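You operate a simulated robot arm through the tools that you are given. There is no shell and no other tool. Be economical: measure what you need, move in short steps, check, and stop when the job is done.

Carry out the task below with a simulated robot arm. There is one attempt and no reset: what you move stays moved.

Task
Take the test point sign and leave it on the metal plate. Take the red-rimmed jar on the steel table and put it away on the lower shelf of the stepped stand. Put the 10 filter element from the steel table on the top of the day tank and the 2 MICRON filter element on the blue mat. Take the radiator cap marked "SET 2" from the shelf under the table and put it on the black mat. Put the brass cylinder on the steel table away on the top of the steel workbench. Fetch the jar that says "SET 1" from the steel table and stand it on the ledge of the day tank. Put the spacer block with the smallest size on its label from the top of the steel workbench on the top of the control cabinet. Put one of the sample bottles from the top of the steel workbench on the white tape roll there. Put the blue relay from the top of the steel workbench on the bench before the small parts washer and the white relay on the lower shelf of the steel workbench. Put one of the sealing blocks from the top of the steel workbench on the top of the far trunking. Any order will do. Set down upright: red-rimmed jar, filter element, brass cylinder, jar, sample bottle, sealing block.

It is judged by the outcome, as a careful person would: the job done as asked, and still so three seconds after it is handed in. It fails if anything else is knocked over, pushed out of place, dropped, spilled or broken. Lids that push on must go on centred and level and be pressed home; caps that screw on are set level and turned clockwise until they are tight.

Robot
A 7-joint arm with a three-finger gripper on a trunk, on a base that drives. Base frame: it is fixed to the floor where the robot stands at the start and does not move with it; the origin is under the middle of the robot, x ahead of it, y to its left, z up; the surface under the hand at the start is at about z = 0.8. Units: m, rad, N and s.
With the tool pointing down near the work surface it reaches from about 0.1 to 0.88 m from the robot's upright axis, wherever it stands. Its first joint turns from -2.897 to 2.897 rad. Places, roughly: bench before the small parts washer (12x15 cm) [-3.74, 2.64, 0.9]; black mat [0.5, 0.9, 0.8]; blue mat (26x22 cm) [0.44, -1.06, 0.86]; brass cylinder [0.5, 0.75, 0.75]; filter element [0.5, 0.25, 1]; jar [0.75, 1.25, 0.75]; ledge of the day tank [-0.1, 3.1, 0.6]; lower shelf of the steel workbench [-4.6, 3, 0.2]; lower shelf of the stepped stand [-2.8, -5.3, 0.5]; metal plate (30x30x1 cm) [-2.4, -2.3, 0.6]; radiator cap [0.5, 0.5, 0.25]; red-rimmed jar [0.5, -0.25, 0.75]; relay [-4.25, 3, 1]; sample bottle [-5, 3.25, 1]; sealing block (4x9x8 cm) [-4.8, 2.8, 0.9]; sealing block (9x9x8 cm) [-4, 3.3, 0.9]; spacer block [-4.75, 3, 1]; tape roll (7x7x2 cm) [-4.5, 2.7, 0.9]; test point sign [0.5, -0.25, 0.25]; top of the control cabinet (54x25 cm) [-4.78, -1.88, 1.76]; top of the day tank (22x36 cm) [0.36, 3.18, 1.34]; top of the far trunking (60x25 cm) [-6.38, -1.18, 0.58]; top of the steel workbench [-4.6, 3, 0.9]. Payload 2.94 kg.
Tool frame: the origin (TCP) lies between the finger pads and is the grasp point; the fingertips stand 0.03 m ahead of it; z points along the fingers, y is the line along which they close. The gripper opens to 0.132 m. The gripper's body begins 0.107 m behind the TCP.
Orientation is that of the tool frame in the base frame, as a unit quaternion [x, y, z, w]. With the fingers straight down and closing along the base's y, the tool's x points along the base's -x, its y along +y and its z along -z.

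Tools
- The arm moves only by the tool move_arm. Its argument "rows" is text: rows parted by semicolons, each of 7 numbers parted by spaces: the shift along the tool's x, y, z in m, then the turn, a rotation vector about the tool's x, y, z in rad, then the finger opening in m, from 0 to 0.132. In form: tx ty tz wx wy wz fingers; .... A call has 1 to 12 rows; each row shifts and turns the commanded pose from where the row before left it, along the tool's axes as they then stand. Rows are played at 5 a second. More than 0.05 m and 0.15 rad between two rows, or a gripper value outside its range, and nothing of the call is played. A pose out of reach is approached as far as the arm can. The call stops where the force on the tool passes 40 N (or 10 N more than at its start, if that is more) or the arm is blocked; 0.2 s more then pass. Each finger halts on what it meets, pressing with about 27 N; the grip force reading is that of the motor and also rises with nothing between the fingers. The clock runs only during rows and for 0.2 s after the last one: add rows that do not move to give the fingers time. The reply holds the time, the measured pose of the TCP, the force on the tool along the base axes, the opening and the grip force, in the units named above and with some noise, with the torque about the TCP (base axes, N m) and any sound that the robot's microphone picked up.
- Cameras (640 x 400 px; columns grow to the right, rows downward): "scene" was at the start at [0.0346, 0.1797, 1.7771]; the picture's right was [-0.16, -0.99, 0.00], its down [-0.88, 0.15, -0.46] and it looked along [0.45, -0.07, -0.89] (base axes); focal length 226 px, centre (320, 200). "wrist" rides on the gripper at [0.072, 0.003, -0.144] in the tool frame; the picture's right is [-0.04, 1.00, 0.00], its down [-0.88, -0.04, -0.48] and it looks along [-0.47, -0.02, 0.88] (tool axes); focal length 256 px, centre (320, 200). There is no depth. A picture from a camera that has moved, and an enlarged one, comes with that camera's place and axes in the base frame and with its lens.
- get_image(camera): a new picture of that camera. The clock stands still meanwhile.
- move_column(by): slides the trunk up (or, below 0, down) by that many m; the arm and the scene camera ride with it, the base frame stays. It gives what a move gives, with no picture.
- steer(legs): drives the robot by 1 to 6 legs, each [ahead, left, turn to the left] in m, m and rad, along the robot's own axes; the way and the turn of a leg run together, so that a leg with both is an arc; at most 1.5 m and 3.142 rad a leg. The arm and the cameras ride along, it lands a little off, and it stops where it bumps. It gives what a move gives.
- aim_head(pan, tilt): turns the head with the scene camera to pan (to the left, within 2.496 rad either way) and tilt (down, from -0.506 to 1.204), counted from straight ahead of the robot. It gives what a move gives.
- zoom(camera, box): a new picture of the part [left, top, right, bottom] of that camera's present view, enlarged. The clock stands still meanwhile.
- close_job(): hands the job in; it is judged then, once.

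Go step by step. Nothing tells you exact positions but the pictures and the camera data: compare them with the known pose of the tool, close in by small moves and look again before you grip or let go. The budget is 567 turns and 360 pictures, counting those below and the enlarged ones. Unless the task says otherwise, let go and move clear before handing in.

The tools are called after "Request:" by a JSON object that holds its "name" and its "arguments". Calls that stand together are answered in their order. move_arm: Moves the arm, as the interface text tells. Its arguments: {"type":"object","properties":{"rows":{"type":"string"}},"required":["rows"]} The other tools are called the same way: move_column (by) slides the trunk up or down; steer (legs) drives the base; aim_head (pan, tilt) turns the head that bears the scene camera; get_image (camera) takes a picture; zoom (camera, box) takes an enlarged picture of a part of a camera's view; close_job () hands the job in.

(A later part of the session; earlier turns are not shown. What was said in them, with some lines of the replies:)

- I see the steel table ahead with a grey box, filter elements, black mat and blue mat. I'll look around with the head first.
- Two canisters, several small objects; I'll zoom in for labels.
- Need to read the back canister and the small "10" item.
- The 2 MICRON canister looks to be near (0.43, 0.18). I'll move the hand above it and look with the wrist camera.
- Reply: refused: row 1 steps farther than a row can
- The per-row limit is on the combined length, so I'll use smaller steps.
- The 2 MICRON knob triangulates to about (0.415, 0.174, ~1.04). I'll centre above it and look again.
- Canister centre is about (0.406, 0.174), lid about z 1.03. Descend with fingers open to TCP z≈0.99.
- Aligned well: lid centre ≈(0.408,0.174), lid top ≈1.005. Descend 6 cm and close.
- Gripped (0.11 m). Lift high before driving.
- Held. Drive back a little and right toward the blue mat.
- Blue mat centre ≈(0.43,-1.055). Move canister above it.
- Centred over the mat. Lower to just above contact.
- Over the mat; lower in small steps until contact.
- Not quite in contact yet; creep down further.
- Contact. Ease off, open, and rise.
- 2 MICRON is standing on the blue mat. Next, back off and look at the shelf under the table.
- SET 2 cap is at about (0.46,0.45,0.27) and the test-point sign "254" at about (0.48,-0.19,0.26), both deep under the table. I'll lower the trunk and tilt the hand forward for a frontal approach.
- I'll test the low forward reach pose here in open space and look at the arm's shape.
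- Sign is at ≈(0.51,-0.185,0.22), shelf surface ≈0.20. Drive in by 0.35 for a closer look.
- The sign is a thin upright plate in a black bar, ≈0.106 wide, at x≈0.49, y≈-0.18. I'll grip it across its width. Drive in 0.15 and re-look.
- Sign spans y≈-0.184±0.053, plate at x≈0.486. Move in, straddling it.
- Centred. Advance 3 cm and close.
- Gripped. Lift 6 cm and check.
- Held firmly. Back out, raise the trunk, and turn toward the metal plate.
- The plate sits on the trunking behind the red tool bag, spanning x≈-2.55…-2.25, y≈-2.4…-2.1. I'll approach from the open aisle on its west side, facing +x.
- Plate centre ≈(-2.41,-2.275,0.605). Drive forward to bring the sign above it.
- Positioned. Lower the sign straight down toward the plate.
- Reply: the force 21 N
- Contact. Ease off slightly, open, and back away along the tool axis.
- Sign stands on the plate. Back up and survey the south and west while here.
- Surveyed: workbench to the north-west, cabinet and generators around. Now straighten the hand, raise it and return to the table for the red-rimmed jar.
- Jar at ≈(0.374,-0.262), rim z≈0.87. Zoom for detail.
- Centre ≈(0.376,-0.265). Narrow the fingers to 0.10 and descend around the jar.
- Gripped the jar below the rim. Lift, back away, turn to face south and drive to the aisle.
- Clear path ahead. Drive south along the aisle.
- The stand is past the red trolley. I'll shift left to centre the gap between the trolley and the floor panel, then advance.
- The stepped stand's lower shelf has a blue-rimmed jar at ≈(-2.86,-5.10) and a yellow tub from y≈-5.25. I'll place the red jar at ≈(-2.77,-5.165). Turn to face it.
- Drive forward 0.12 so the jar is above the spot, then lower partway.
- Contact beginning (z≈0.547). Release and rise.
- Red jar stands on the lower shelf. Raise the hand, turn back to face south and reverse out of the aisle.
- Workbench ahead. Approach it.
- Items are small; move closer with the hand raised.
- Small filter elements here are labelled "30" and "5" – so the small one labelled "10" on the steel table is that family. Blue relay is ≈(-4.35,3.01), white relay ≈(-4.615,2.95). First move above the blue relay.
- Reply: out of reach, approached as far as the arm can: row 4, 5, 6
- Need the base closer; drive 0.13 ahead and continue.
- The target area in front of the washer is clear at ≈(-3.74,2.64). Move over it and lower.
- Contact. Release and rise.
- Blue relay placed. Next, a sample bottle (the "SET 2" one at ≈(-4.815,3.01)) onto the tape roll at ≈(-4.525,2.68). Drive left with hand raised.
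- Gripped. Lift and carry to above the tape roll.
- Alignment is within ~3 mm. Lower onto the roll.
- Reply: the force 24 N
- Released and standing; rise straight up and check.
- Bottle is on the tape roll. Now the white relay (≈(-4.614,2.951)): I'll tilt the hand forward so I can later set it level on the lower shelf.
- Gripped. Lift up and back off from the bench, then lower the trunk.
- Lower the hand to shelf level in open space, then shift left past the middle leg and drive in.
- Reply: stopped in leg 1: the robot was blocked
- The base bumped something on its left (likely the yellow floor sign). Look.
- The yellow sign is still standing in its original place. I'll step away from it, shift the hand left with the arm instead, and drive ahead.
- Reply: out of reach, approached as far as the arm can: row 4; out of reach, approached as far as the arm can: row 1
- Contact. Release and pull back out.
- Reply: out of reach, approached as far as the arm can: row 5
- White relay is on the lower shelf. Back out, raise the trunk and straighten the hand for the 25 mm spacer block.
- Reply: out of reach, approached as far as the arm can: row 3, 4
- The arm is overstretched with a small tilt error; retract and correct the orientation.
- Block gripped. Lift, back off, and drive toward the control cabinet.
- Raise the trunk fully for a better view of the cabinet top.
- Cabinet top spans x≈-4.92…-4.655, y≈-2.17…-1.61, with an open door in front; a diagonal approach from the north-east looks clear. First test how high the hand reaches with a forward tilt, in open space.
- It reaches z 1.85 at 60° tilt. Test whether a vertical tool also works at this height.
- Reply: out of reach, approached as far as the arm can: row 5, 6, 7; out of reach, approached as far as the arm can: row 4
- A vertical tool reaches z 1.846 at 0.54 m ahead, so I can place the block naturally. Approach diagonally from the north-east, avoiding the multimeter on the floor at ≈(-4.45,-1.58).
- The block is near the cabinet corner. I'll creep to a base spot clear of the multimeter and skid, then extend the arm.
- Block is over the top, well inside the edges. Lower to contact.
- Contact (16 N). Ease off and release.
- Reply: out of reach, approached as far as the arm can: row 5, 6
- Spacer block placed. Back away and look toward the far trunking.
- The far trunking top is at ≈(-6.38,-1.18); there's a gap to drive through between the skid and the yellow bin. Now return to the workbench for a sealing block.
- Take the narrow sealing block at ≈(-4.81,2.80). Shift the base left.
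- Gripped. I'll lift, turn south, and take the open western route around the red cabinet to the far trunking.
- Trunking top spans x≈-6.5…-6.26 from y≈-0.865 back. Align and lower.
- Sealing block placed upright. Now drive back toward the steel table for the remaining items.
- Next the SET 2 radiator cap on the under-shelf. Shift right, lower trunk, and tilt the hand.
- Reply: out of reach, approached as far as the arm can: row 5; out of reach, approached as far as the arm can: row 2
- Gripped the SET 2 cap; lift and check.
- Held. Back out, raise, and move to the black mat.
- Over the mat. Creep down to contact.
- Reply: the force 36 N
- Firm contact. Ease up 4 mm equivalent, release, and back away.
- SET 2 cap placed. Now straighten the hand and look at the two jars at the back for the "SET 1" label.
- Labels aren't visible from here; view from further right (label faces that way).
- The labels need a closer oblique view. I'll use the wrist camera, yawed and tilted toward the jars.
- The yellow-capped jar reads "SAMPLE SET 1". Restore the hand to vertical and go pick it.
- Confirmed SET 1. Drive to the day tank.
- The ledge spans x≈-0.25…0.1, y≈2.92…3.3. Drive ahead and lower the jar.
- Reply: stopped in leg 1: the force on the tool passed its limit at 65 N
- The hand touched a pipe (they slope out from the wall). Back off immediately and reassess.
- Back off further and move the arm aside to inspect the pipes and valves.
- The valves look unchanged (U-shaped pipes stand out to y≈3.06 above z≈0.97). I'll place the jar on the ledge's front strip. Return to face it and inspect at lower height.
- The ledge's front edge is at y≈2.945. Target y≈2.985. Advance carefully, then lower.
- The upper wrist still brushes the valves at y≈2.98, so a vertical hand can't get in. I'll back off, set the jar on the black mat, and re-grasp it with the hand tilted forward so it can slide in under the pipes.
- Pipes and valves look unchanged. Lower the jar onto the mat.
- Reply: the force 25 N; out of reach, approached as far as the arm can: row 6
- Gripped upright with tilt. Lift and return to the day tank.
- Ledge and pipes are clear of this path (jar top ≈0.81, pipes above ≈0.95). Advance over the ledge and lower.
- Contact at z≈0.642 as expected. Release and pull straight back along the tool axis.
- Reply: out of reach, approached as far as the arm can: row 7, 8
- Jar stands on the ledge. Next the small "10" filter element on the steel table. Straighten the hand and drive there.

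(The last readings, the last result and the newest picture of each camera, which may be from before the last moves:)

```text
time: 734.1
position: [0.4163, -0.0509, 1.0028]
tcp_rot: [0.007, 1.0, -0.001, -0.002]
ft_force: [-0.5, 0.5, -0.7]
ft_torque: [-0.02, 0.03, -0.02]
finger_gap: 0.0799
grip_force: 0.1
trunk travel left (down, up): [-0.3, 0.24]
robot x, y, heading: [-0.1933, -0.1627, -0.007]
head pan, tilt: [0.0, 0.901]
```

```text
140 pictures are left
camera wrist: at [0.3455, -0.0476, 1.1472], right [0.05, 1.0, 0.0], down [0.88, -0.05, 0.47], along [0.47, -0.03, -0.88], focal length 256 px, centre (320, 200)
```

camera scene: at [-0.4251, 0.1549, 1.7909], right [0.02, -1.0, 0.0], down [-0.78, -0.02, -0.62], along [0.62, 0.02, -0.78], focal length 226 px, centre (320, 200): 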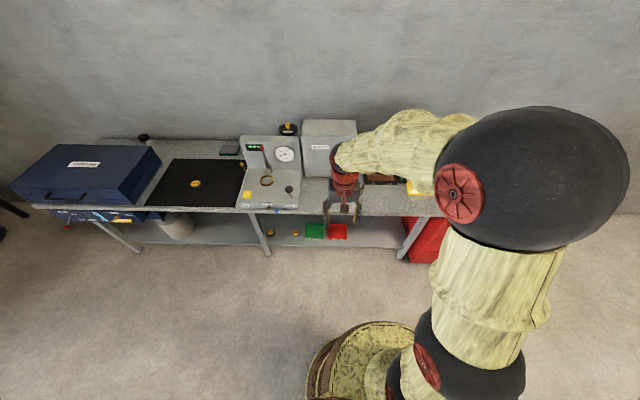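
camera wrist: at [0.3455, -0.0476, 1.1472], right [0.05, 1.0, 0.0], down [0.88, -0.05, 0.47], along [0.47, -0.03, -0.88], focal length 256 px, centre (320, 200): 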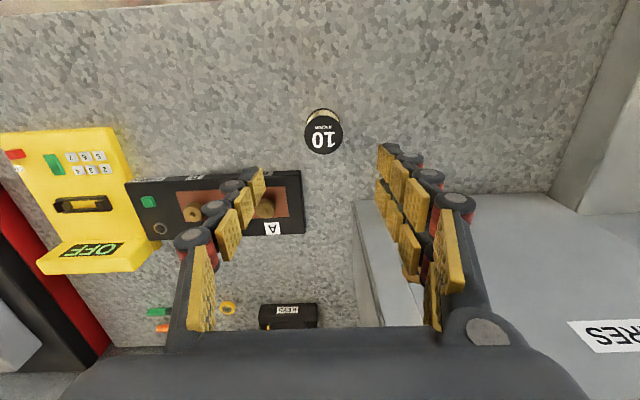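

Request:
{"name": "move_arm", "arguments": {"rows": "-0.004 0.001 0.045 0 0 0 0.075;0 0 0.045 0 0 0 0.075;0 0 0.04 0 0 0 0.075;0 0 0 0 0 0 0.075"}}

Request:
{"name": "get_image", "arguments": {"camera": "wrist"}}

```text
time: 735.1
position: [0.4211, -0.05, 0.8741]
tcp_rot: [0.006, 1.0, 0.0, -0.003]
ft_force: [-0.4, -0.3, 0.2]
ft_torque: [-0.02, -0.04, -0.01]
finger_gap: 0.0751
grip_force: 0.0
trunk travel left (down, up): [-0.3, 0.24]
robot x, y, heading: [-0.1919, -0.1606, -0.006]
head pan, tilt: [0.0, 0.901]
```

```text
139 pictures are left
camera wrist: at [0.3488, -0.0464, 1.0173], right [0.05, 1.0, 0.0], down [0.88, -0.05, 0.47], along [0.47, -0.03, -0.88], focal length 256 px, centre (320, 200)
```

wrist: 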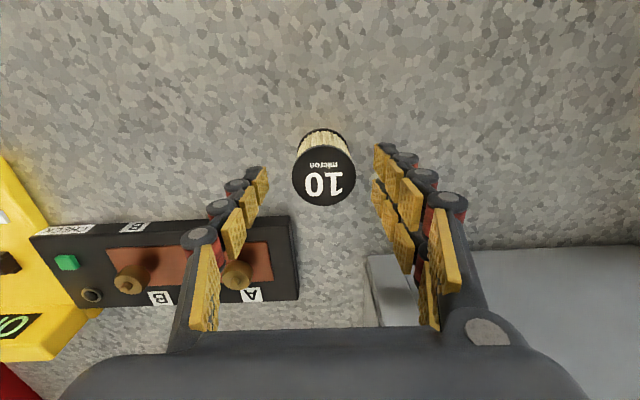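

Request:
{"name": "move_arm", "arguments": {"rows": "-0.001 0.001 0.02 0 0 0 0.075;0 0 0.017 0 0 0 0.075;0 0 0 0 0 0 0.05;0 0 0 0 0 0 0.03;0 0 0 0 0 0 0.03;0 0 0 0 0 0 0.03"}}

Request:
{"name": "get_image", "arguments": {"camera": "wrist"}}

```text
time: 736.5
position: [0.4203, -0.0489, 0.8368]
tcp_rot: [0.007, 1.0, 0.0, -0.003]
ft_force: [0.2, -0.2, 0.2]
ft_torque: [0.0, 0.02, -0.06]
finger_gap: 0.043
grip_force: 26.6
trunk travel left (down, up): [-0.3, 0.24]
robot x, y, heading: [-0.1929, -0.164, -0.005]
head pan, tilt: [0.0, 0.901]
```

```text
138 pictures are left
camera wrist: at [0.3487, -0.0453, 0.98], right [0.05, 1.0, 0.0], down [0.88, -0.05, 0.47], along [0.47, -0.03, -0.88], focal length 256 px, centre (320, 200)
```

wrist: 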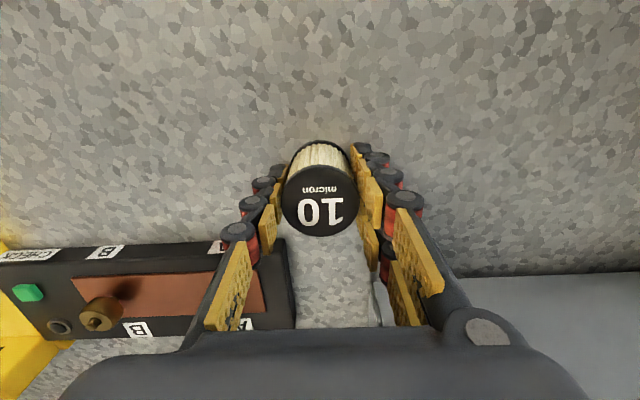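

Gripped the "10" element. Lift and drive back toward the day tank with the trunk raised.

Request:
{"name": "move_arm", "arguments": {"rows": "0 0 -0.03 0 0 0 0.03;0 0 -0.045 0 0 0 0.03;0 0 -0.045 0 0 0 0.03;0 0 -0.045 0 0 0 0.03;0 0 -0.045 0 0 0 0.03;0 0 -0.045 0 0 0 0.03;0 0 0 0 0 0 0.03"}}

Request:
{"name": "steer", "arguments": {"legs": [[-0.4, 0, 0], [0, 1.0, 0], [0, 1.2, 0], [0, 0, 1.575]]}}

Request:
{"name": "move_column", "arguments": {"by": 0.24}}

Request:
{"name": "steer", "arguments": {"legs": [[0, -0.6, 0]]}}

Request:
{"name": "aim_head", "arguments": {"pan": -0.3, "tilt": 0.6}}

Request:
{"name": "get_image", "arguments": {"camera": "scene"}}

```text
time: 738.1
position: [0.4219, -0.0496, 1.0916]
tcp_rot: [0.006, 1.0, 0.001, -0.003]
ft_force: [0.9, -0.5, 0.0]
ft_torque: [-0.04, 0.0, 0.02]
finger_gap: 0.0432
grip_force: 26.6
trunk travel left (down, up): [-0.3, 0.24]
robot x, y, heading: [-0.1982, -0.1642, -0.005]
head pan, tilt: [0.0, 0.901]
```

```text
time: 754.9
position: [-0.6733, 2.6506, 1.0915]
tcp_rot: [-0.699, 0.715, -0.001, -0.001]
ft_force: [0.4, 0.5, -0.6]
ft_torque: [0.01, 0.0, 0.01]
finger_gap: 0.043
grip_force: 27.3
trunk travel left (down, up): [-0.3, 0.24]
robot x, y, heading: [-0.5634, 2.0344, 1.559]
head pan, tilt: [0.0, 0.901]
```

```text
time: 757.4
position: [-0.6717, 2.6504, 1.3313]
tcp_rot: [-0.7, 0.714, -0.003, -0.002]
ft_force: [-0.1, 0.4, -1.0]
ft_torque: [0.02, -0.01, -0.03]
finger_gap: 0.0431
grip_force: 26.9
trunk travel left (down, up): [-0.54, 0.0]
robot x, y, heading: [-0.5609, 2.0296, 1.552]
head pan, tilt: [0.0, 0.901]
```

```text
time: 760.8
position: [-0.0623, 2.6432, 1.3308]
tcp_rot: [-0.701, 0.714, -0.002, -0.001]
ft_force: [0.4, -0.3, -0.2]
ft_torque: [-0.03, 0.05, -0.01]
finger_gap: 0.0428
grip_force: 26.8
trunk travel left (down, up): [-0.54, 0.0]
robot x, y, heading: [0.0459, 2.0242, 1.561]
head pan, tilt: [0.0, 0.901]
```

```text
time: 761.6
position: [-0.0642, 2.6432, 1.3306]
tcp_rot: [-0.701, 0.713, -0.002, -0.002]
ft_force: [0.6, -0.3, -0.1]
ft_torque: [-0.01, -0.02, -0.01]
finger_gap: 0.0432
grip_force: 27.1
trunk travel left (down, up): [-0.54, 0.0]
robot x, y, heading: [0.0451, 2.0256, 1.565]
head pan, tilt: [-0.3, 0.6]
```

```text
137 pictures are left
camera scene: at [-0.1154, 2.0816, 2.0556], right [0.95, -0.3, 0.0], down [-0.17, -0.54, -0.82], along [0.25, 0.79, -0.57], focal length 226 px, centre (320, 200)
```

scene: 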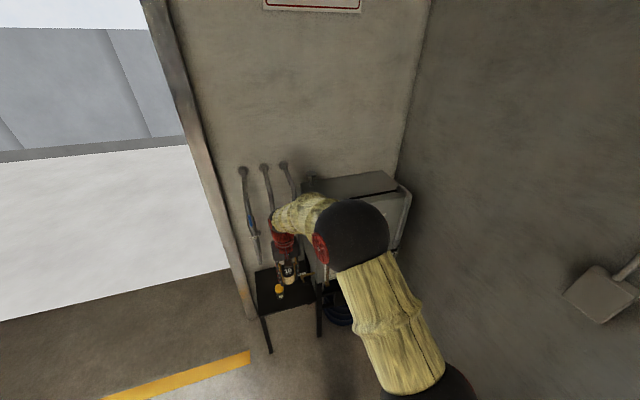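

Request:
{"name": "move_arm", "arguments": {"rows": "0 0 -0.045 0 0 0 0.03;0 0 -0.045 0 0 0 0.03;0 0 -0.045 0 0 0 0.03;0 0 -0.045 0 0 0 0.03;0 -0.045 0 0 0 0 0.03;0 -0.045 0 0 0 0 0.03;0 -0.045 0 0 0 0 0.03;0 -0.045 0 0 0 0 0.03;0 -0.045 0 0 0 0 0.03;0 -0.045 0 0 0 0 0.03;0 0 0 0 0 0 0.03"}}

Request:
{"name": "get_image", "arguments": {"camera": "wrist"}}

Request:
{"name": "get_image", "arguments": {"camera": "scene"}}

```text
time: 764.0
position: [0.2039, 2.6385, 1.513]
tcp_rot: [-0.701, 0.713, -0.002, -0.002]
ft_force: [-0.6, -0.6, -0.2]
ft_torque: [0.01, -0.04, -0.02]
finger_gap: 0.0426
grip_force: 27.2
trunk travel left (down, up): [-0.54, 0.0]
robot x, y, heading: [0.0426, 2.021, 1.559]
head pan, tilt: [-0.3, 0.6]
```

```text
136 pictures are left
camera wrist: at [0.2001, 2.5668, 1.6557], right [-1.0, 0.06, 0.0], down [0.05, 0.88, 0.47], along [0.03, 0.47, -0.88], focal length 256 px, centre (320, 200)
```

wrist: 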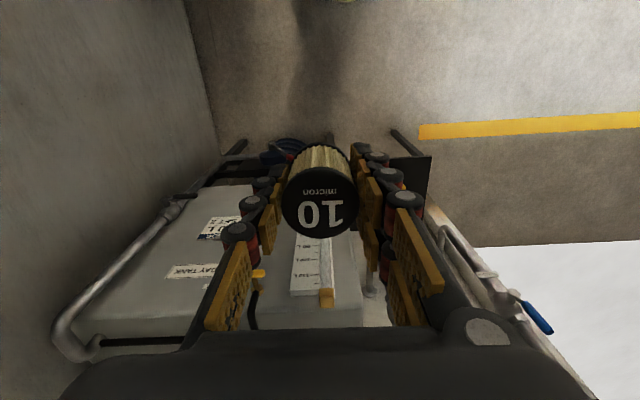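

```text
135 pictures are left
camera scene: at [-0.1169, 2.0813, 2.0555], right [0.95, -0.3, 0.0], down [-0.17, -0.54, -0.83], along [0.25, 0.79, -0.56], focal length 226 px, centre (320, 200)
```

scene: 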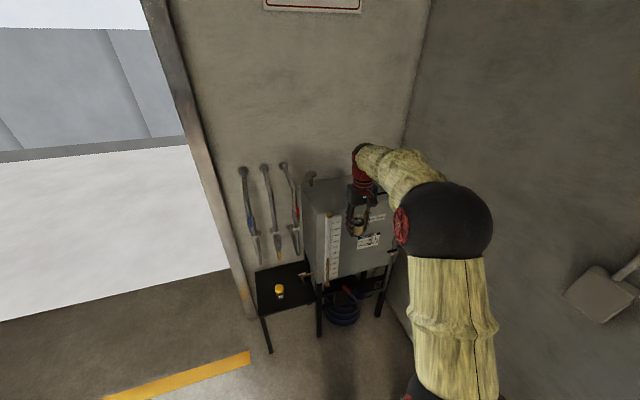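

Request:
{"name": "steer", "arguments": {"legs": [[0.3, 0, 0]]}}

Request:
{"name": "get_image", "arguments": {"camera": "wrist"}}

Request:
{"name": "zoom", "arguments": {"camera": "scene", "box": [260, 140, 460, 290]}}

```text
time: 766.1
position: [0.2089, 2.9404, 1.5116]
tcp_rot: [-0.7, 0.714, -0.002, -0.002]
ft_force: [0.2, -0.5, -1.1]
ft_torque: [-0.01, -0.01, 0.01]
finger_gap: 0.0428
grip_force: 27.2
trunk travel left (down, up): [-0.54, 0.0]
robot x, y, heading: [0.05, 2.3241, 1.559]
head pan, tilt: [-0.3, 0.6]
```

```text
134 pictures are left
camera wrist: at [0.2044, 2.8682, 1.6548], right [-1.0, 0.06, 0.0], down [0.05, 0.88, 0.47], along [0.03, 0.47, -0.88], focal length 256 px, centre (320, 200)
```

wrist: 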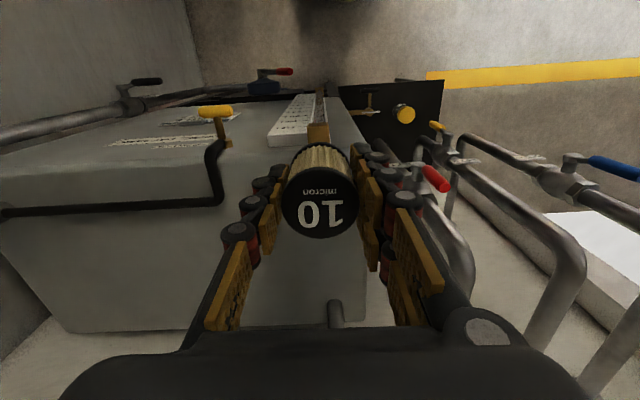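

```text
2.67 times, centred on (360, 215) of scene
camera zoom: at [-0.1123, 2.3834, 2.0556], right [0.95, -0.31, 0.0], down [-0.17, -0.54, -0.82], along [0.25, 0.79, -0.57], focal length 604 px, centre (213, 160)
```

zoom: 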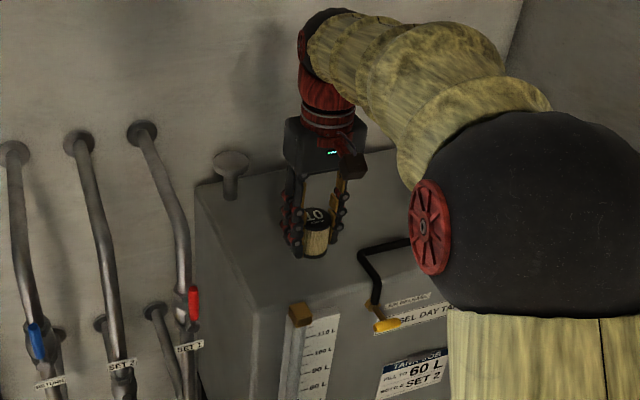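

Tank top: a black pipe runs along the front at y≈3.02; the free area behind is centred ≈(0.36,3.18). Move the element over it.

Request:
{"name": "steer", "arguments": {"legs": [[0.2, 0, 0.008]]}}

Request:
{"name": "move_arm", "arguments": {"rows": "-0.01 -0.04 0 0 0 0 0.03;-0.01 -0.04 0 0 0 0 0.03;-0.01 -0.04 0 0 0 0 0.03;0 -0.03 0 0 0 0 0.03;0 0 0 0 0 0 0.03"}}

Request:
{"name": "get_image", "arguments": {"camera": "wrist"}}

Request:
{"name": "zoom", "arguments": {"camera": "scene", "box": [260, 140, 460, 290]}}

```text
time: 767.7
position: [0.2048, 3.1418, 1.5113]
tcp_rot: [-0.704, 0.71, -0.002, -0.003]
ft_force: [0.4, 1.2, -1.7]
ft_torque: [-0.09, -0.02, -0.02]
finger_gap: 0.0429
grip_force: 27.1
trunk travel left (down, up): [-0.54, 0.0]
robot x, y, heading: [0.0526, 2.5297, 1.569]
head pan, tilt: [-0.3, 0.6]
```

```text
time: 768.9
position: [0.3547, 3.1698, 1.5118]
tcp_rot: [-0.704, 0.71, -0.002, -0.001]
ft_force: [-0.8, -0.1, -0.6]
ft_torque: [0.01, -0.05, 0.01]
finger_gap: 0.0431
grip_force: 27.4
trunk travel left (down, up): [-0.54, 0.0]
robot x, y, heading: [0.0507, 2.5269, 1.569]
head pan, tilt: [-0.3, 0.6]
```

```text
132 pictures are left
camera wrist: at [0.3502, 3.0975, 1.6555], right [-1.0, 0.05, 0.0], down [0.05, 0.88, 0.47], along [0.03, 0.47, -0.88], focal length 256 px, centre (320, 200)
```

wrist: 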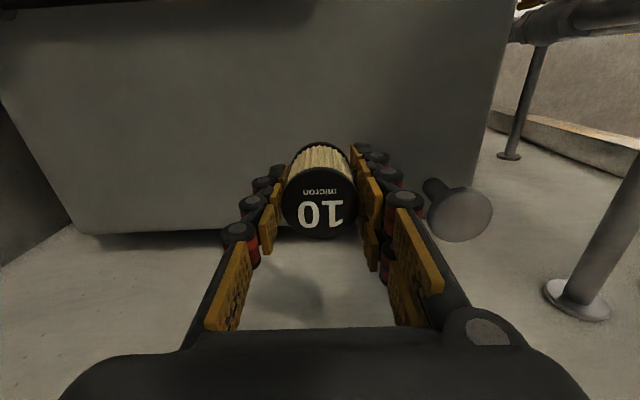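

```text
2.67 times, centred on (360, 215) of scene
camera zoom: at [-0.1122, 2.5814, 2.0556], right [0.95, -0.3, 0.0], down [-0.17, -0.54, -0.82], along [0.25, 0.79, -0.57], focal length 604 px, centre (213, 160)
```

zoom: 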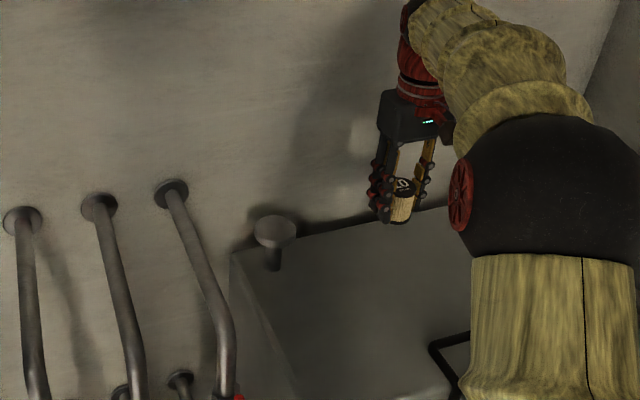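

Well over the top. Lower.

Request:
{"name": "move_arm", "arguments": {"rows": "0.01 0 0.04 0 0 0 0.03;0 0 0.04 0 0 0 0.03;0 0 0.03 0 0 0 0.03;0 0 0.01 0 0 0 0.03;0 0 0 0 0 0 0.03"}}

Request:
{"name": "get_image", "arguments": {"camera": "wrist"}}

```text
time: 770.1
position: [0.3567, 3.1578, 1.3906]
tcp_rot: [-0.703, 0.711, -0.003, -0.002]
ft_force: [0.3, 0.3, -1.2]
ft_torque: [0.01, 0.0, 0.04]
finger_gap: 0.0428
grip_force: 26.9
trunk travel left (down, up): [-0.54, 0.0]
robot x, y, heading: [0.0504, 2.5264, 1.572]
head pan, tilt: [-0.3, 0.6]
```

```text
130 pictures are left
camera wrist: at [0.3519, 3.0864, 1.5342], right [-1.0, 0.05, 0.0], down [0.05, 0.88, 0.47], along [0.02, 0.47, -0.88], focal length 256 px, centre (320, 200)
```

wrist: 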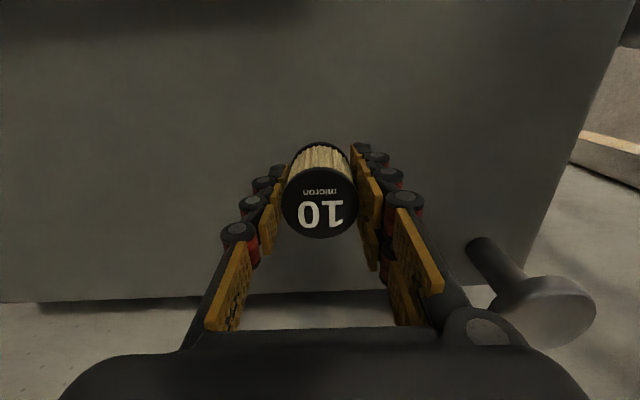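

Request:
{"name": "move_arm", "arguments": {"rows": "0 0 0.005 0 0 0 0.03;0 0 0.004 0 0 0 0.03;0 0 0.003 0 0 0 0.03;0 0 0.003 0 0 0 0.03;0 0 0 0 0 0 0.03"}}

```text
time: 771.3
position: [0.3564, 3.1595, 1.3774]
tcp_rot: [-0.703, 0.711, -0.003, -0.003]
ft_force: [0.9, -0.6, -1.4]
ft_torque: [0.03, 0.01, 0.01]
finger_gap: 0.0429
grip_force: 27.0
trunk travel left (down, up): [-0.54, 0.0]
robot x, y, heading: [0.0461, 2.5295, 1.572]
head pan, tilt: [-0.3, 0.6]
```

Request:
{"name": "move_arm", "arguments": {"rows": "0 0 0.003 0 0 0 0.03;0 0 0.003 0 0 0 0.03;0 0 0 0 0 0 0.03"}}

```text
time: 772.1
position: [0.3548, 3.1603, 1.3707]
tcp_rot: [-0.703, 0.711, -0.002, -0.003]
ft_force: [0.7, -0.9, 0.1]
ft_torque: [0.02, 0.0, 0.03]
finger_gap: 0.0426
grip_force: 27.2
trunk travel left (down, up): [-0.54, 0.0]
robot x, y, heading: [0.0509, 2.5244, 1.569]
head pan, tilt: [-0.3, 0.6]
```

Request:
{"name": "move_arm", "arguments": {"rows": "0 0 0.003 0 0 0 0.03;0 0 0.003 0 0 0 0.03;0 0 0 0 0 0 0.03"}}

```text
time: 772.9
position: [0.3543, 3.1578, 1.3679]
tcp_rot: [-0.703, 0.711, -0.001, 0.0]
ft_force: [0.8, 0.1, 19.0]
ft_torque: [-0.17, 0.06, 0.01]
finger_gap: 0.0427
grip_force: 26.9
trunk travel left (down, up): [-0.54, 0.0]
robot x, y, heading: [0.0548, 2.5232, 1.569]
head pan, tilt: [-0.3, 0.6]
```

Contact. Ease, release and rise.

Request:
{"name": "move_arm", "arguments": {"rows": "0 0 -0.002 0 0 0 0.03;0 0 0 0 0 0 0.05;0 0 0 0 0 0 0.065;0 0 0 0 0 0 0.065;0 0 -0.03 0 0 0 0.07;0 0 -0.045 0 0 0 0.07;0 0 -0.045 0 0 0 0.07;0 0 -0.045 0 0 0 0.07;0 0 0 0 0 0 0.07"}}

Request:
{"name": "get_image", "arguments": {"camera": "wrist"}}

```text
time: 774.9
position: [0.3542, 3.1603, 1.5307]
tcp_rot: [-0.704, 0.71, -0.002, -0.003]
ft_force: [-0.1, 0.3, 0.0]
ft_torque: [0.02, 0.01, -0.03]
finger_gap: 0.0702
grip_force: 0.1
trunk travel left (down, up): [-0.54, 0.0]
robot x, y, heading: [0.0513, 2.5262, 1.57]
head pan, tilt: [-0.3, 0.6]
```

```text
129 pictures are left
camera wrist: at [0.3515, 3.0883, 1.6744], right [-1.0, 0.05, 0.0], down [0.05, 0.88, 0.47], along [0.02, 0.47, -0.88], focal length 256 px, centre (320, 200)
```

wrist: 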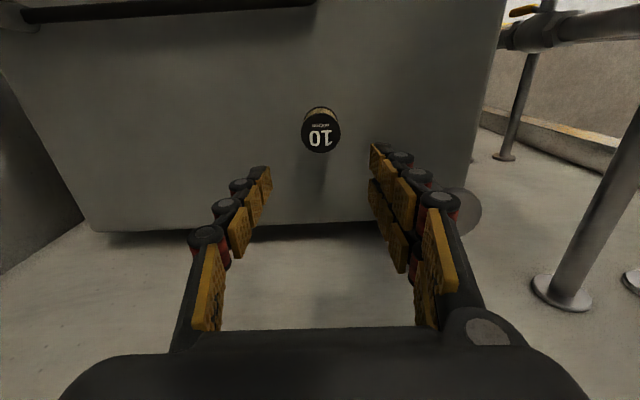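

"10" element is standing on the tank top. Finally the brass cylinder: drive back to the steel table.

Request:
{"name": "steer", "arguments": {"legs": [[-0.5, 0, 0], [0, 0.45, 0], [0, 0, -1.57], [0, -1.15, 0]]}}

Request:
{"name": "move_column", "arguments": {"by": -0.24}}

Request:
{"name": "aim_head", "arguments": {"pan": 0, "tilt": 0.9}}

Request:
{"name": "get_image", "arguments": {"camera": "scene"}}

Request:
{"name": "get_image", "arguments": {"camera": "wrist"}}

```text
time: 789.5
position: [0.225, 0.558, 1.5314]
tcp_rot: [0.006, 1.0, 0.0, -0.003]
ft_force: [0.4, 0.2, 0.0]
ft_torque: [0.01, -0.06, 0.0]
finger_gap: 0.0699
grip_force: 0.0
trunk travel left (down, up): [-0.54, 0.0]
robot x, y, heading: [-0.4079, 0.8665, -0.003]
head pan, tilt: [-0.3, 0.6]
```

```text
time: 792.0
position: [0.2247, 0.5584, 1.2921]
tcp_rot: [0.007, 1.0, 0.0, -0.003]
ft_force: [-0.3, 0.1, -0.5]
ft_torque: [-0.03, -0.02, -0.02]
finger_gap: 0.0701
grip_force: 0.1
trunk travel left (down, up): [-0.3, 0.24]
robot x, y, heading: [-0.4095, 0.8638, -0.003]
head pan, tilt: [-0.3, 0.6]
```

```text
time: 792.8
position: [0.2253, 0.5589, 1.292]
tcp_rot: [0.006, 1.0, 0.0, -0.003]
ft_force: [0.0, -0.1, -1.0]
ft_torque: [0.01, 0.01, -0.01]
finger_gap: 0.07
grip_force: 0.0
trunk travel left (down, up): [-0.3, 0.24]
robot x, y, heading: [-0.4127, 0.865, -0.005]
head pan, tilt: [0.0, 0.901]
```

```text
128 pictures are left
camera scene: at [-0.3594, 1.055, 1.7909], right [0.0, -1.0, 0.0], down [-0.78, 0.0, -0.62], along [0.62, 0.0, -0.78], focal length 226 px, centre (320, 200)
```

scene: 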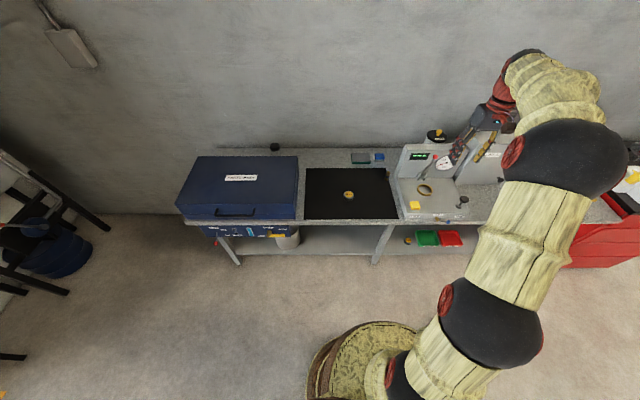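

```text
127 pictures are left
camera wrist: at [0.1535, 0.5626, 1.4344], right [0.06, 1.0, 0.0], down [0.88, -0.05, 0.47], along [0.47, -0.03, -0.88], focal length 256 px, centre (320, 200)
```

wrist: 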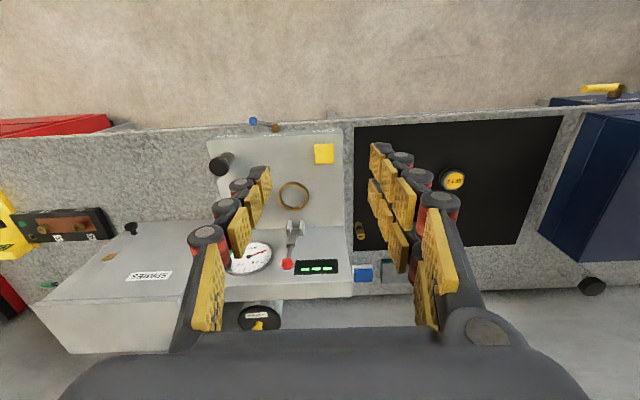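

Brass cylinder ≈(0.58,0.65), very near the gauge panel. Look closely.

Request:
{"name": "zoom", "arguments": {"camera": "scene", "box": [350, 130, 450, 220]}}

Request:
{"name": "zoom", "arguments": {"camera": "wrist", "box": [270, 120, 430, 290]}}

```text
4.44 times, centred on (400, 175) of scene
camera zoom: at [-0.3594, 1.055, 1.7909], right [0.0, -1.0, 0.0], down [-0.78, 0.0, -0.62], along [0.62, 0.0, -0.78], focal length 1006 px, centre (-36, 311)
```

zoom: 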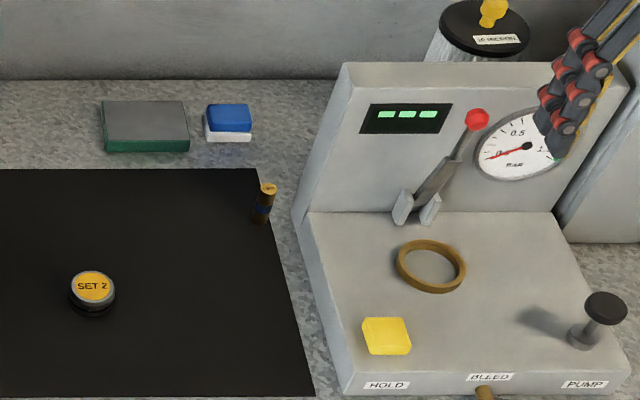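

```text
2.35 times, centred on (350, 205) of wrist
camera zoom: at [0.1535, 0.5626, 1.4344], right [0.06, 1.0, 0.0], down [0.88, -0.05, 0.47], along [0.47, -0.03, -0.88], focal length 602 px, centre (249, 188)
```

zoom: 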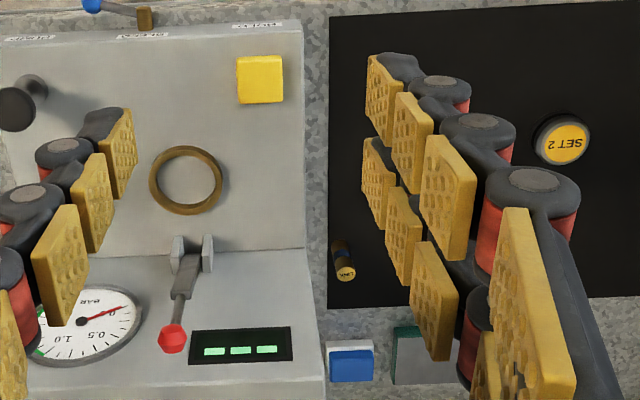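

The brass cylinder (≈22 mm dia, 50 mm tall) stands ≈4 cm from the gauge panel. I'll approach with the hand tilted forward so it leans away from the tall gauge box.

Request:
{"name": "move_arm", "arguments": {"rows": "0 0.04 0 0 0 0 0.05;0 0.04 0 0 0 0 0.05;0 0.04 0 0 0 0 0.05;0 0.04 0 0 0 0 0.05;0 0.04 0 0 0 0 0.05;0 0 0.02 0 -0.14 0 0.05;0 0 0.02 0 -0.14 0 0.05;0 0 0.02 0 -0.14 0 0.05;0 0 0.02 0 -0.14 0 0.05;0 0 0.02 0 -0.14 0 0.05;0 0 0.02 0 -0.14 0 0.05;0 0 0 0 0 0 0.05"}}

```text
time: 795.4
position: [0.2665, 0.7589, 1.181]
tcp_rot: [0.006, 0.914, -0.003, 0.405]
ft_force: [-1.3, 0.2, 0.6]
ft_torque: [-0.02, -0.02, -0.02]
finger_gap: 0.0501
grip_force: 0.1
trunk travel left (down, up): [-0.3, 0.24]
robot x, y, heading: [-0.4104, 0.8609, -0.003]
head pan, tilt: [0.0, 0.901]
```

Request:
{"name": "steer", "arguments": {"legs": [[0.18, -0.105, 0.003]]}}

Request:
{"name": "move_arm", "arguments": {"rows": "0.0297 0 0.0268 0 0 0 0.05;0.0297 0 0.0268 0 0 0 0.05;0.0297 0 0.0268 0 0 0 0.05;0.0297 0 0.0268 0 0 0 0.05;0.0297 0 0.0268 0 0 0 0.05;0 0 0 0 0 0 0.05"}}

Request:
{"name": "get_image", "arguments": {"camera": "wrist"}}

```text
time: 797.0
position: [0.446, 0.6531, 1.1802]
tcp_rot: [0.005, 0.914, -0.001, 0.405]
ft_force: [0.3, -0.1, 0.8]
ft_torque: [0.0, 0.0, 0.01]
finger_gap: 0.0501
grip_force: 0.0
trunk travel left (down, up): [-0.3, 0.24]
robot x, y, heading: [-0.2268, 0.7616, 0.002]
head pan, tilt: [0.0, 0.901]
```

```text
time: 798.4
position: [0.4451, 0.655, 0.9805]
tcp_rot: [0.005, 0.915, -0.002, 0.404]
ft_force: [-0.5, 0.8, -0.5]
ft_torque: [-0.02, 0.0, 0.01]
finger_gap: 0.05
grip_force: 0.2
trunk travel left (down, up): [-0.3, 0.24]
robot x, y, heading: [-0.2295, 0.7584, -0.0]
head pan, tilt: [0.0, 0.901]
```

```text
124 pictures are left
camera wrist: at [0.2907, 0.6583, 1.023], right [0.04, 1.0, 0.03], down [0.24, -0.04, 0.97], along [0.97, -0.03, -0.24], focal length 256 px, centre (320, 200)
```

wrist: 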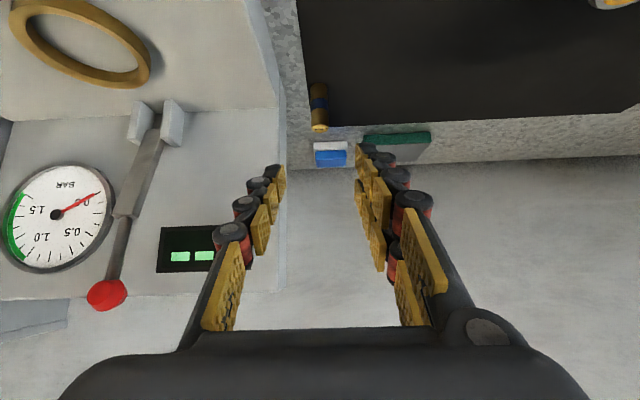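

Request:
{"name": "move_arm", "arguments": {"rows": "0.005 -0.001 0.045 0 0 0 0.042;0.004 0 0.045 0 0 0 0.042;0.004 0 0.045 0 0 0 0.042;0 0 0 0 0 0 0.042"}}

Request:
{"name": "get_image", "arguments": {"camera": "wrist"}}

Request:
{"name": "zoom", "arguments": {"camera": "scene", "box": [340, 120, 480, 220]}}

```text
time: 799.4
position: [0.5366, 0.6529, 0.8811]
tcp_rot: [0.004, 0.914, -0.001, 0.405]
ft_force: [0.7, -1.2, -1.0]
ft_torque: [-0.02, -0.01, -0.02]
finger_gap: 0.0418
grip_force: 0.1
trunk travel left (down, up): [-0.3, 0.24]
robot x, y, heading: [-0.2241, 0.758, 0.0]
head pan, tilt: [0.0, 0.901]
```

```text
123 pictures are left
camera wrist: at [0.383, 0.6566, 0.9223], right [0.04, 1.0, 0.03], down [0.24, -0.04, 0.97], along [0.97, -0.03, -0.24], focal length 256 px, centre (320, 200)
```

wrist: 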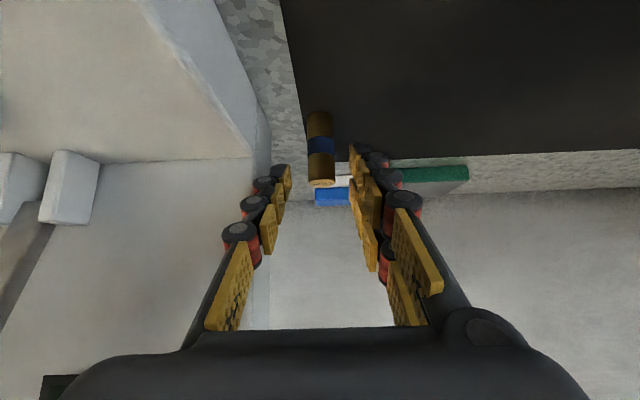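

```text
4.00 times, centred on (410, 170) of scene
camera zoom: at [-0.1797, 0.9488, 1.7909], right [0.0, -1.0, 0.0], down [-0.78, 0.0, -0.62], along [0.62, 0.0, -0.78], focal length 906 px, centre (-40, 320)
```

zoom: 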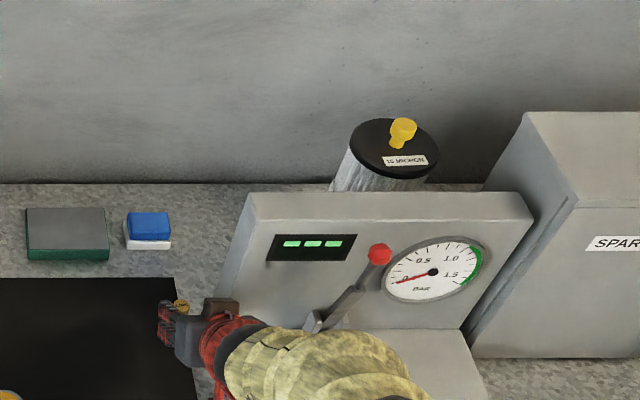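

Request:
{"name": "move_arm", "arguments": {"rows": "0.003 0.001 0.027 0 0 0 0.042;0.002 0 0.025 0 0 0 0.042;0 0 0 0 0 0 0.03;0 0 0 0 0 0 0.01;0 0 0 0 0 0 0.01;0 0 0 0 0 0 0.01"}}

Request:
{"name": "get_image", "arguments": {"camera": "wrist"}}

```text
time: 800.8
position: [0.5729, 0.6533, 0.8425]
tcp_rot: [0.004, 0.915, -0.002, 0.405]
ft_force: [1.3, 2.3, 0.5]
ft_torque: [0.11, -0.07, 0.04]
finger_gap: 0.0206
grip_force: 27.1
trunk travel left (down, up): [-0.3, 0.24]
robot x, y, heading: [-0.2265, 0.7552, -0.003]
head pan, tilt: [0.0, 0.901]
```

```text
121 pictures are left
camera wrist: at [0.4174, 0.6573, 0.8849], right [0.04, 1.0, 0.03], down [0.24, -0.04, 0.97], along [0.97, -0.03, -0.24], focal length 256 px, centre (320, 200)
```

wrist: 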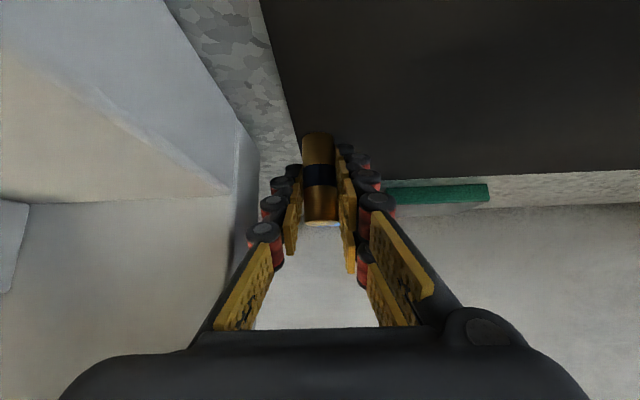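

Gripped the brass cylinder. Lift, and drive to the steel workbench.

Request:
{"name": "move_arm", "arguments": {"rows": "-0.0222 0 -0.0202 0 0 0 0.01;-0.0333 0 -0.0303 0 0 0 0.01;-0.0333 0 -0.0303 0 0 0 0.01;-0.0333 0 -0.0303 0 0 0 0.01;-0.0333 0 -0.0303 0 0 0 0.01;-0.0333 0 -0.0303 0 0 0 0.01;0 0 0 0 0 0 0.01"}}

Request:
{"name": "steer", "arguments": {"legs": [[-0.5, 0, 0], [0, 0, 1.57], [0, 1.4, 0], [0, 1.4, 0], [0, 1.1, 0]]}}

Request:
{"name": "get_image", "arguments": {"camera": "wrist"}}

```text
time: 802.4
position: [0.5707, 0.6507, 1.0971]
tcp_rot: [0.005, 0.915, -0.001, 0.404]
ft_force: [-0.2, -0.2, -1.8]
ft_torque: [0.01, 0.04, 0.01]
finger_gap: 0.0207
grip_force: 26.8
trunk travel left (down, up): [-0.3, 0.24]
robot x, y, heading: [-0.2299, 0.7597, -0.003]
head pan, tilt: [0.0, 0.901]
```

```text
time: 827.6
position: [-4.5257, 1.5528, 1.098]
tcp_rot: [-0.645, 0.648, 0.285, 0.286]
ft_force: [0.0, -0.2, -1.4]
ft_torque: [-0.05, 0.01, -0.04]
finger_gap: 0.021
grip_force: 27.4
trunk travel left (down, up): [-0.3, 0.24]
robot x, y, heading: [-4.6282, 0.7539, 1.577]
head pan, tilt: [0.0, 0.901]
```

```text
120 pictures are left
camera wrist: at [-4.5291, 1.398, 1.14], right [-1.0, 0.03, 0.03], down [0.04, 0.24, 0.97], along [0.03, 0.97, -0.24], focal length 256 px, centre (320, 200)
```

wrist: 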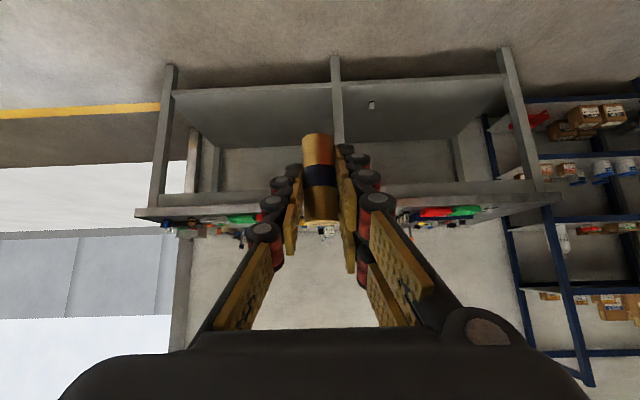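

Request:
{"name": "steer", "arguments": {"legs": [[1.07, 0, 0], [0, 0.22, 0]]}}

Request:
{"name": "get_image", "arguments": {"camera": "wrist"}}

Request:
{"name": "aim_head", "arguments": {"pan": 0, "tilt": 0.9}}

Request:
{"name": "get_image", "arguments": {"camera": "scene"}}

```text
time: 834.4
position: [-4.7452, 2.6305, 1.097]
tcp_rot: [-0.644, 0.649, 0.285, 0.287]
ft_force: [0.6, -0.8, -2.3]
ft_torque: [-0.04, 0.0, -0.05]
finger_gap: 0.0208
grip_force: 27.1
trunk travel left (down, up): [-0.3, 0.24]
robot x, y, heading: [-4.8522, 1.8288, 1.57]
head pan, tilt: [0.0, 0.901]
```

```text
119 pictures are left
camera wrist: at [-4.7498, 2.4744, 1.1401], right [-1.0, 0.04, 0.03], down [0.04, 0.24, 0.97], along [0.03, 0.97, -0.24], focal length 256 px, centre (320, 200)
```

wrist: 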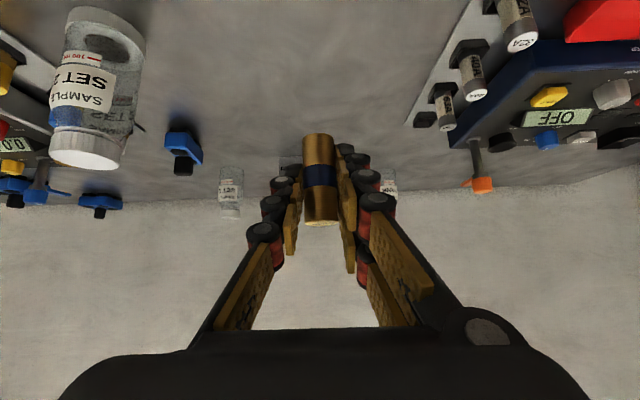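

```text
time: 835.0
position: [-4.7443, 2.6295, 1.0986]
tcp_rot: [-0.644, 0.649, 0.285, 0.286]
ft_force: [0.2, -0.2, -2.4]
ft_torque: [-0.05, 0.0, 0.0]
finger_gap: 0.0207
grip_force: 26.9
trunk travel left (down, up): [-0.3, 0.24]
robot x, y, heading: [-4.8517, 1.8321, 1.571]
head pan, tilt: [0.0, 0.901]
```

```text
118 pictures are left
camera scene: at [-5.0387, 1.8766, 1.7908], right [1.0, 0.0, 0.0], down [0.0, -0.78, -0.62], along [0.0, 0.62, -0.78], focal length 226 px, centre (320, 200)
```

scene: 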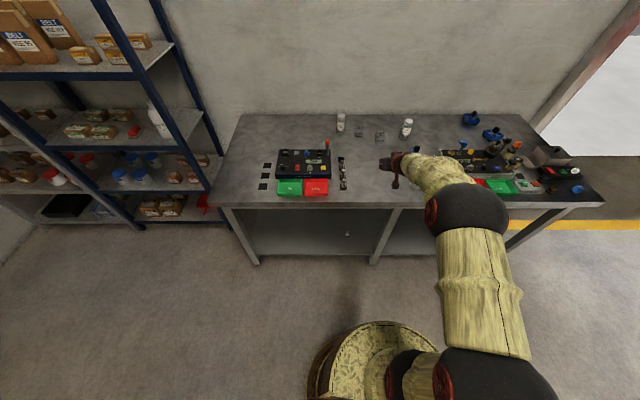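

Request:
{"name": "move_arm", "arguments": {"rows": "0.016 0 0.0417 0 0 0 0.01;0.0296 0 0.0269 0 0 0 0.01;0.0296 0 0.0269 0 0 0 0.01;0.0148 0 0.0135 0 0 0 0.01;0 0 0 0 0 0 0.01"}}

Request:
{"name": "get_image", "arguments": {"camera": "wrist"}}

```text
time: 836.2
position: [-4.7447, 2.651, 0.9572]
tcp_rot: [-0.644, 0.649, 0.285, 0.288]
ft_force: [-0.6, 0.1, -1.9]
ft_torque: [0.01, 0.0, 0.01]
finger_gap: 0.0205
grip_force: 27.5
trunk travel left (down, up): [-0.3, 0.24]
robot x, y, heading: [-4.8505, 1.8286, 1.57]
head pan, tilt: [0.0, 0.901]
```

```text
117 pictures are left
camera wrist: at [-4.7487, 2.4944, 0.9996], right [-1.0, 0.04, 0.03], down [0.04, 0.24, 0.97], along [0.03, 0.97, -0.24], focal length 256 px, centre (320, 200)
```

wrist: 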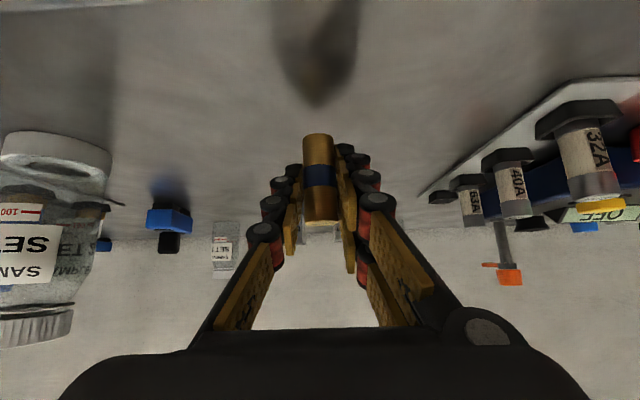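

Request:
{"name": "move_arm", "arguments": {"rows": "0.0044 0 0.004 0 0 0 0.01;0.0022 0 0.002 0 0 0 0.01;0.0022 0 0.002 0 0 0 0.01;0.0015 0 0.0013 0 0 0 0.01;0 0 0 0 0 0 0.01"}}

```text
time: 837.4
position: [-4.7446, 2.6498, 0.9439]
tcp_rot: [-0.643, 0.65, 0.285, 0.288]
ft_force: [-0.2, 0.1, -2.4]
ft_torque: [0.01, 0.0, -0.01]
finger_gap: 0.0204
grip_force: 26.6
trunk travel left (down, up): [-0.3, 0.24]
robot x, y, heading: [-4.8523, 1.8319, 1.569]
head pan, tilt: [0.0, 0.901]
```

Request:
{"name": "move_arm", "arguments": {"rows": "0.0015 0 0.0013 0 0 0 0.01;0.0015 0 0.0013 0 0 0 0.01;0 0 0 0 0 0 0.01"}}

```text
time: 838.2
position: [-4.7444, 2.6499, 0.9402]
tcp_rot: [-0.644, 0.65, 0.285, 0.287]
ft_force: [-0.5, -0.6, -0.8]
ft_torque: [-0.05, -0.01, -0.01]
finger_gap: 0.0209
grip_force: 26.8
trunk travel left (down, up): [-0.3, 0.24]
robot x, y, heading: [-4.8523, 1.8335, 1.566]
head pan, tilt: [0.0, 0.901]
```

Request:
{"name": "move_arm", "arguments": {"rows": "0.0011 0 0.001 0 0 0 0.01;0.0011 0 0.001 0 0 0 0.01;0 0 0 0 0 0 0.01"}}

```text
time: 839.0
position: [-4.745, 2.6503, 0.9403]
tcp_rot: [-0.643, 0.649, 0.287, 0.289]
ft_force: [-1.6, -1.7, 12.8]
ft_torque: [0.01, 0.16, 0.06]
finger_gap: 0.021
grip_force: 27.1
trunk travel left (down, up): [-0.3, 0.24]
robot x, y, heading: [-4.8498, 1.8313, 1.564]
head pan, tilt: [0.0, 0.901]
```

Contact. Ease 1 mm, open, and withdraw along the tool axis.

Request:
{"name": "move_arm", "arguments": {"rows": "-0.0011 0 -0.001 0 0 0 0.01;0 0 0 0 0 0 0.02;0 0 0 0 0 0 0.035;0 0 0 0 0 0 0.045;0 0 0 0 0 0 0.045;0 0 -0.02 0 0 0 0.045;0 0 -0.03 0 0 0 0.045;0 0 -0.04 0 0 0 0.045;0 0 -0.04 0 0 0 0.045;0 0 0 0 0 0 0.045"}}

Request:
{"name": "get_image", "arguments": {"camera": "wrist"}}

```text
time: 841.2
position: [-4.7464, 2.5539, 1.0254]
tcp_rot: [-0.644, 0.65, 0.285, 0.287]
ft_force: [0.3, -0.1, 0.6]
ft_torque: [0.0, 0.02, 0.01]
finger_gap: 0.0448
grip_force: 0.1
trunk travel left (down, up): [-0.3, 0.24]
robot x, y, heading: [-4.8537, 1.8301, 1.57]
head pan, tilt: [0.0, 0.901]
```

```text
116 pictures are left
camera wrist: at [-4.7504, 2.3985, 1.0672], right [-1.0, 0.04, 0.03], down [0.04, 0.24, 0.97], along [0.03, 0.97, -0.24], focal length 256 px, centre (320, 200)
```

wrist: 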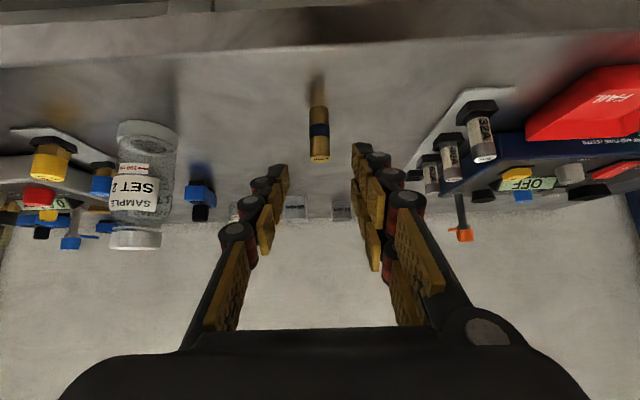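

Brass cylinder stands on the workbench. Back away and take a final look.

Request:
{"name": "steer", "arguments": {"legs": [[-0.15, 0, 0]]}}

Request:
{"name": "get_image", "arguments": {"camera": "scene"}}

Request:
{"name": "zoom", "arguments": {"camera": "scene", "box": [220, 90, 620, 270]}}

```text
time: 842.6
position: [-4.7462, 2.4016, 1.0254]
tcp_rot: [-0.644, 0.649, 0.286, 0.288]
ft_force: [0.4, 0.6, 0.1]
ft_torque: [-0.02, -0.02, 0.0]
finger_gap: 0.0451
grip_force: 0.0
trunk travel left (down, up): [-0.3, 0.24]
robot x, y, heading: [-4.8516, 1.6804, 1.572]
head pan, tilt: [0.0, 0.901]
```

```text
115 pictures are left
camera scene: at [-5.0387, 1.7241, 1.7909], right [1.0, 0.0, 0.0], down [0.0, -0.78, -0.62], along [0.0, 0.62, -0.78], focal length 226 px, centre (320, 200)
```

scene: 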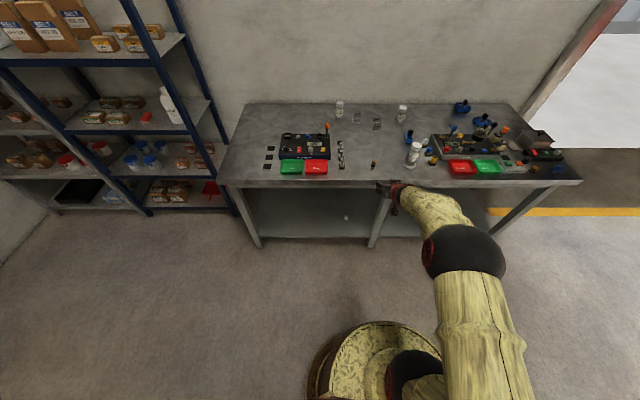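

```text
1.60 times, centred on (420, 180) of scene
camera zoom: at [-5.0387, 1.7241, 1.7909], right [1.0, 0.0, 0.0], down [0.0, -0.78, -0.62], along [0.0, 0.62, -0.78], focal length 362 px, centre (160, 232)
```

zoom: 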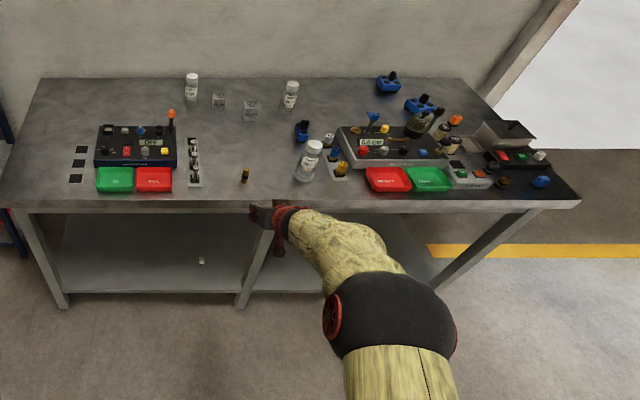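

Everything on the bench stands as placed: brass cylinder, bottle on the tape roll, blue relay before the washer, and white relay on the lower shelf. The other items were each checked when I set them down. Handing in.

Request:
{"name": "close_job", "arguments": {}}

```text
The job is handed in.
```

I moved every item you listed to its place and handed the job in. I checked each one with the cameras as I set it down, but I haven't seen a result from the judging.

- **10 filter element:** The steel table held two candidates, a small one labelled "10" and a large one labelled "10 MICRON". I took the small one, because you named the other element by its full label, "2 MICRON". If you meant the large one, it is still on the table, behind the gauge panel.
- **Contacts on the way:** The base bumped the yellow floor sign by the workbench. The hand also touched the day tank's pipes twice while I was placing the "SET 1" jar, the first time hard enough to trip the force limit. In the pictures afterwards the sign was still standing in place and the pipes and valves looked unchanged.
- **"SET 1" jar:** I set it down briefly on the black mat and gripped it again at an angle, because the pipes blocked an upright hand. It now stands on the ledge.
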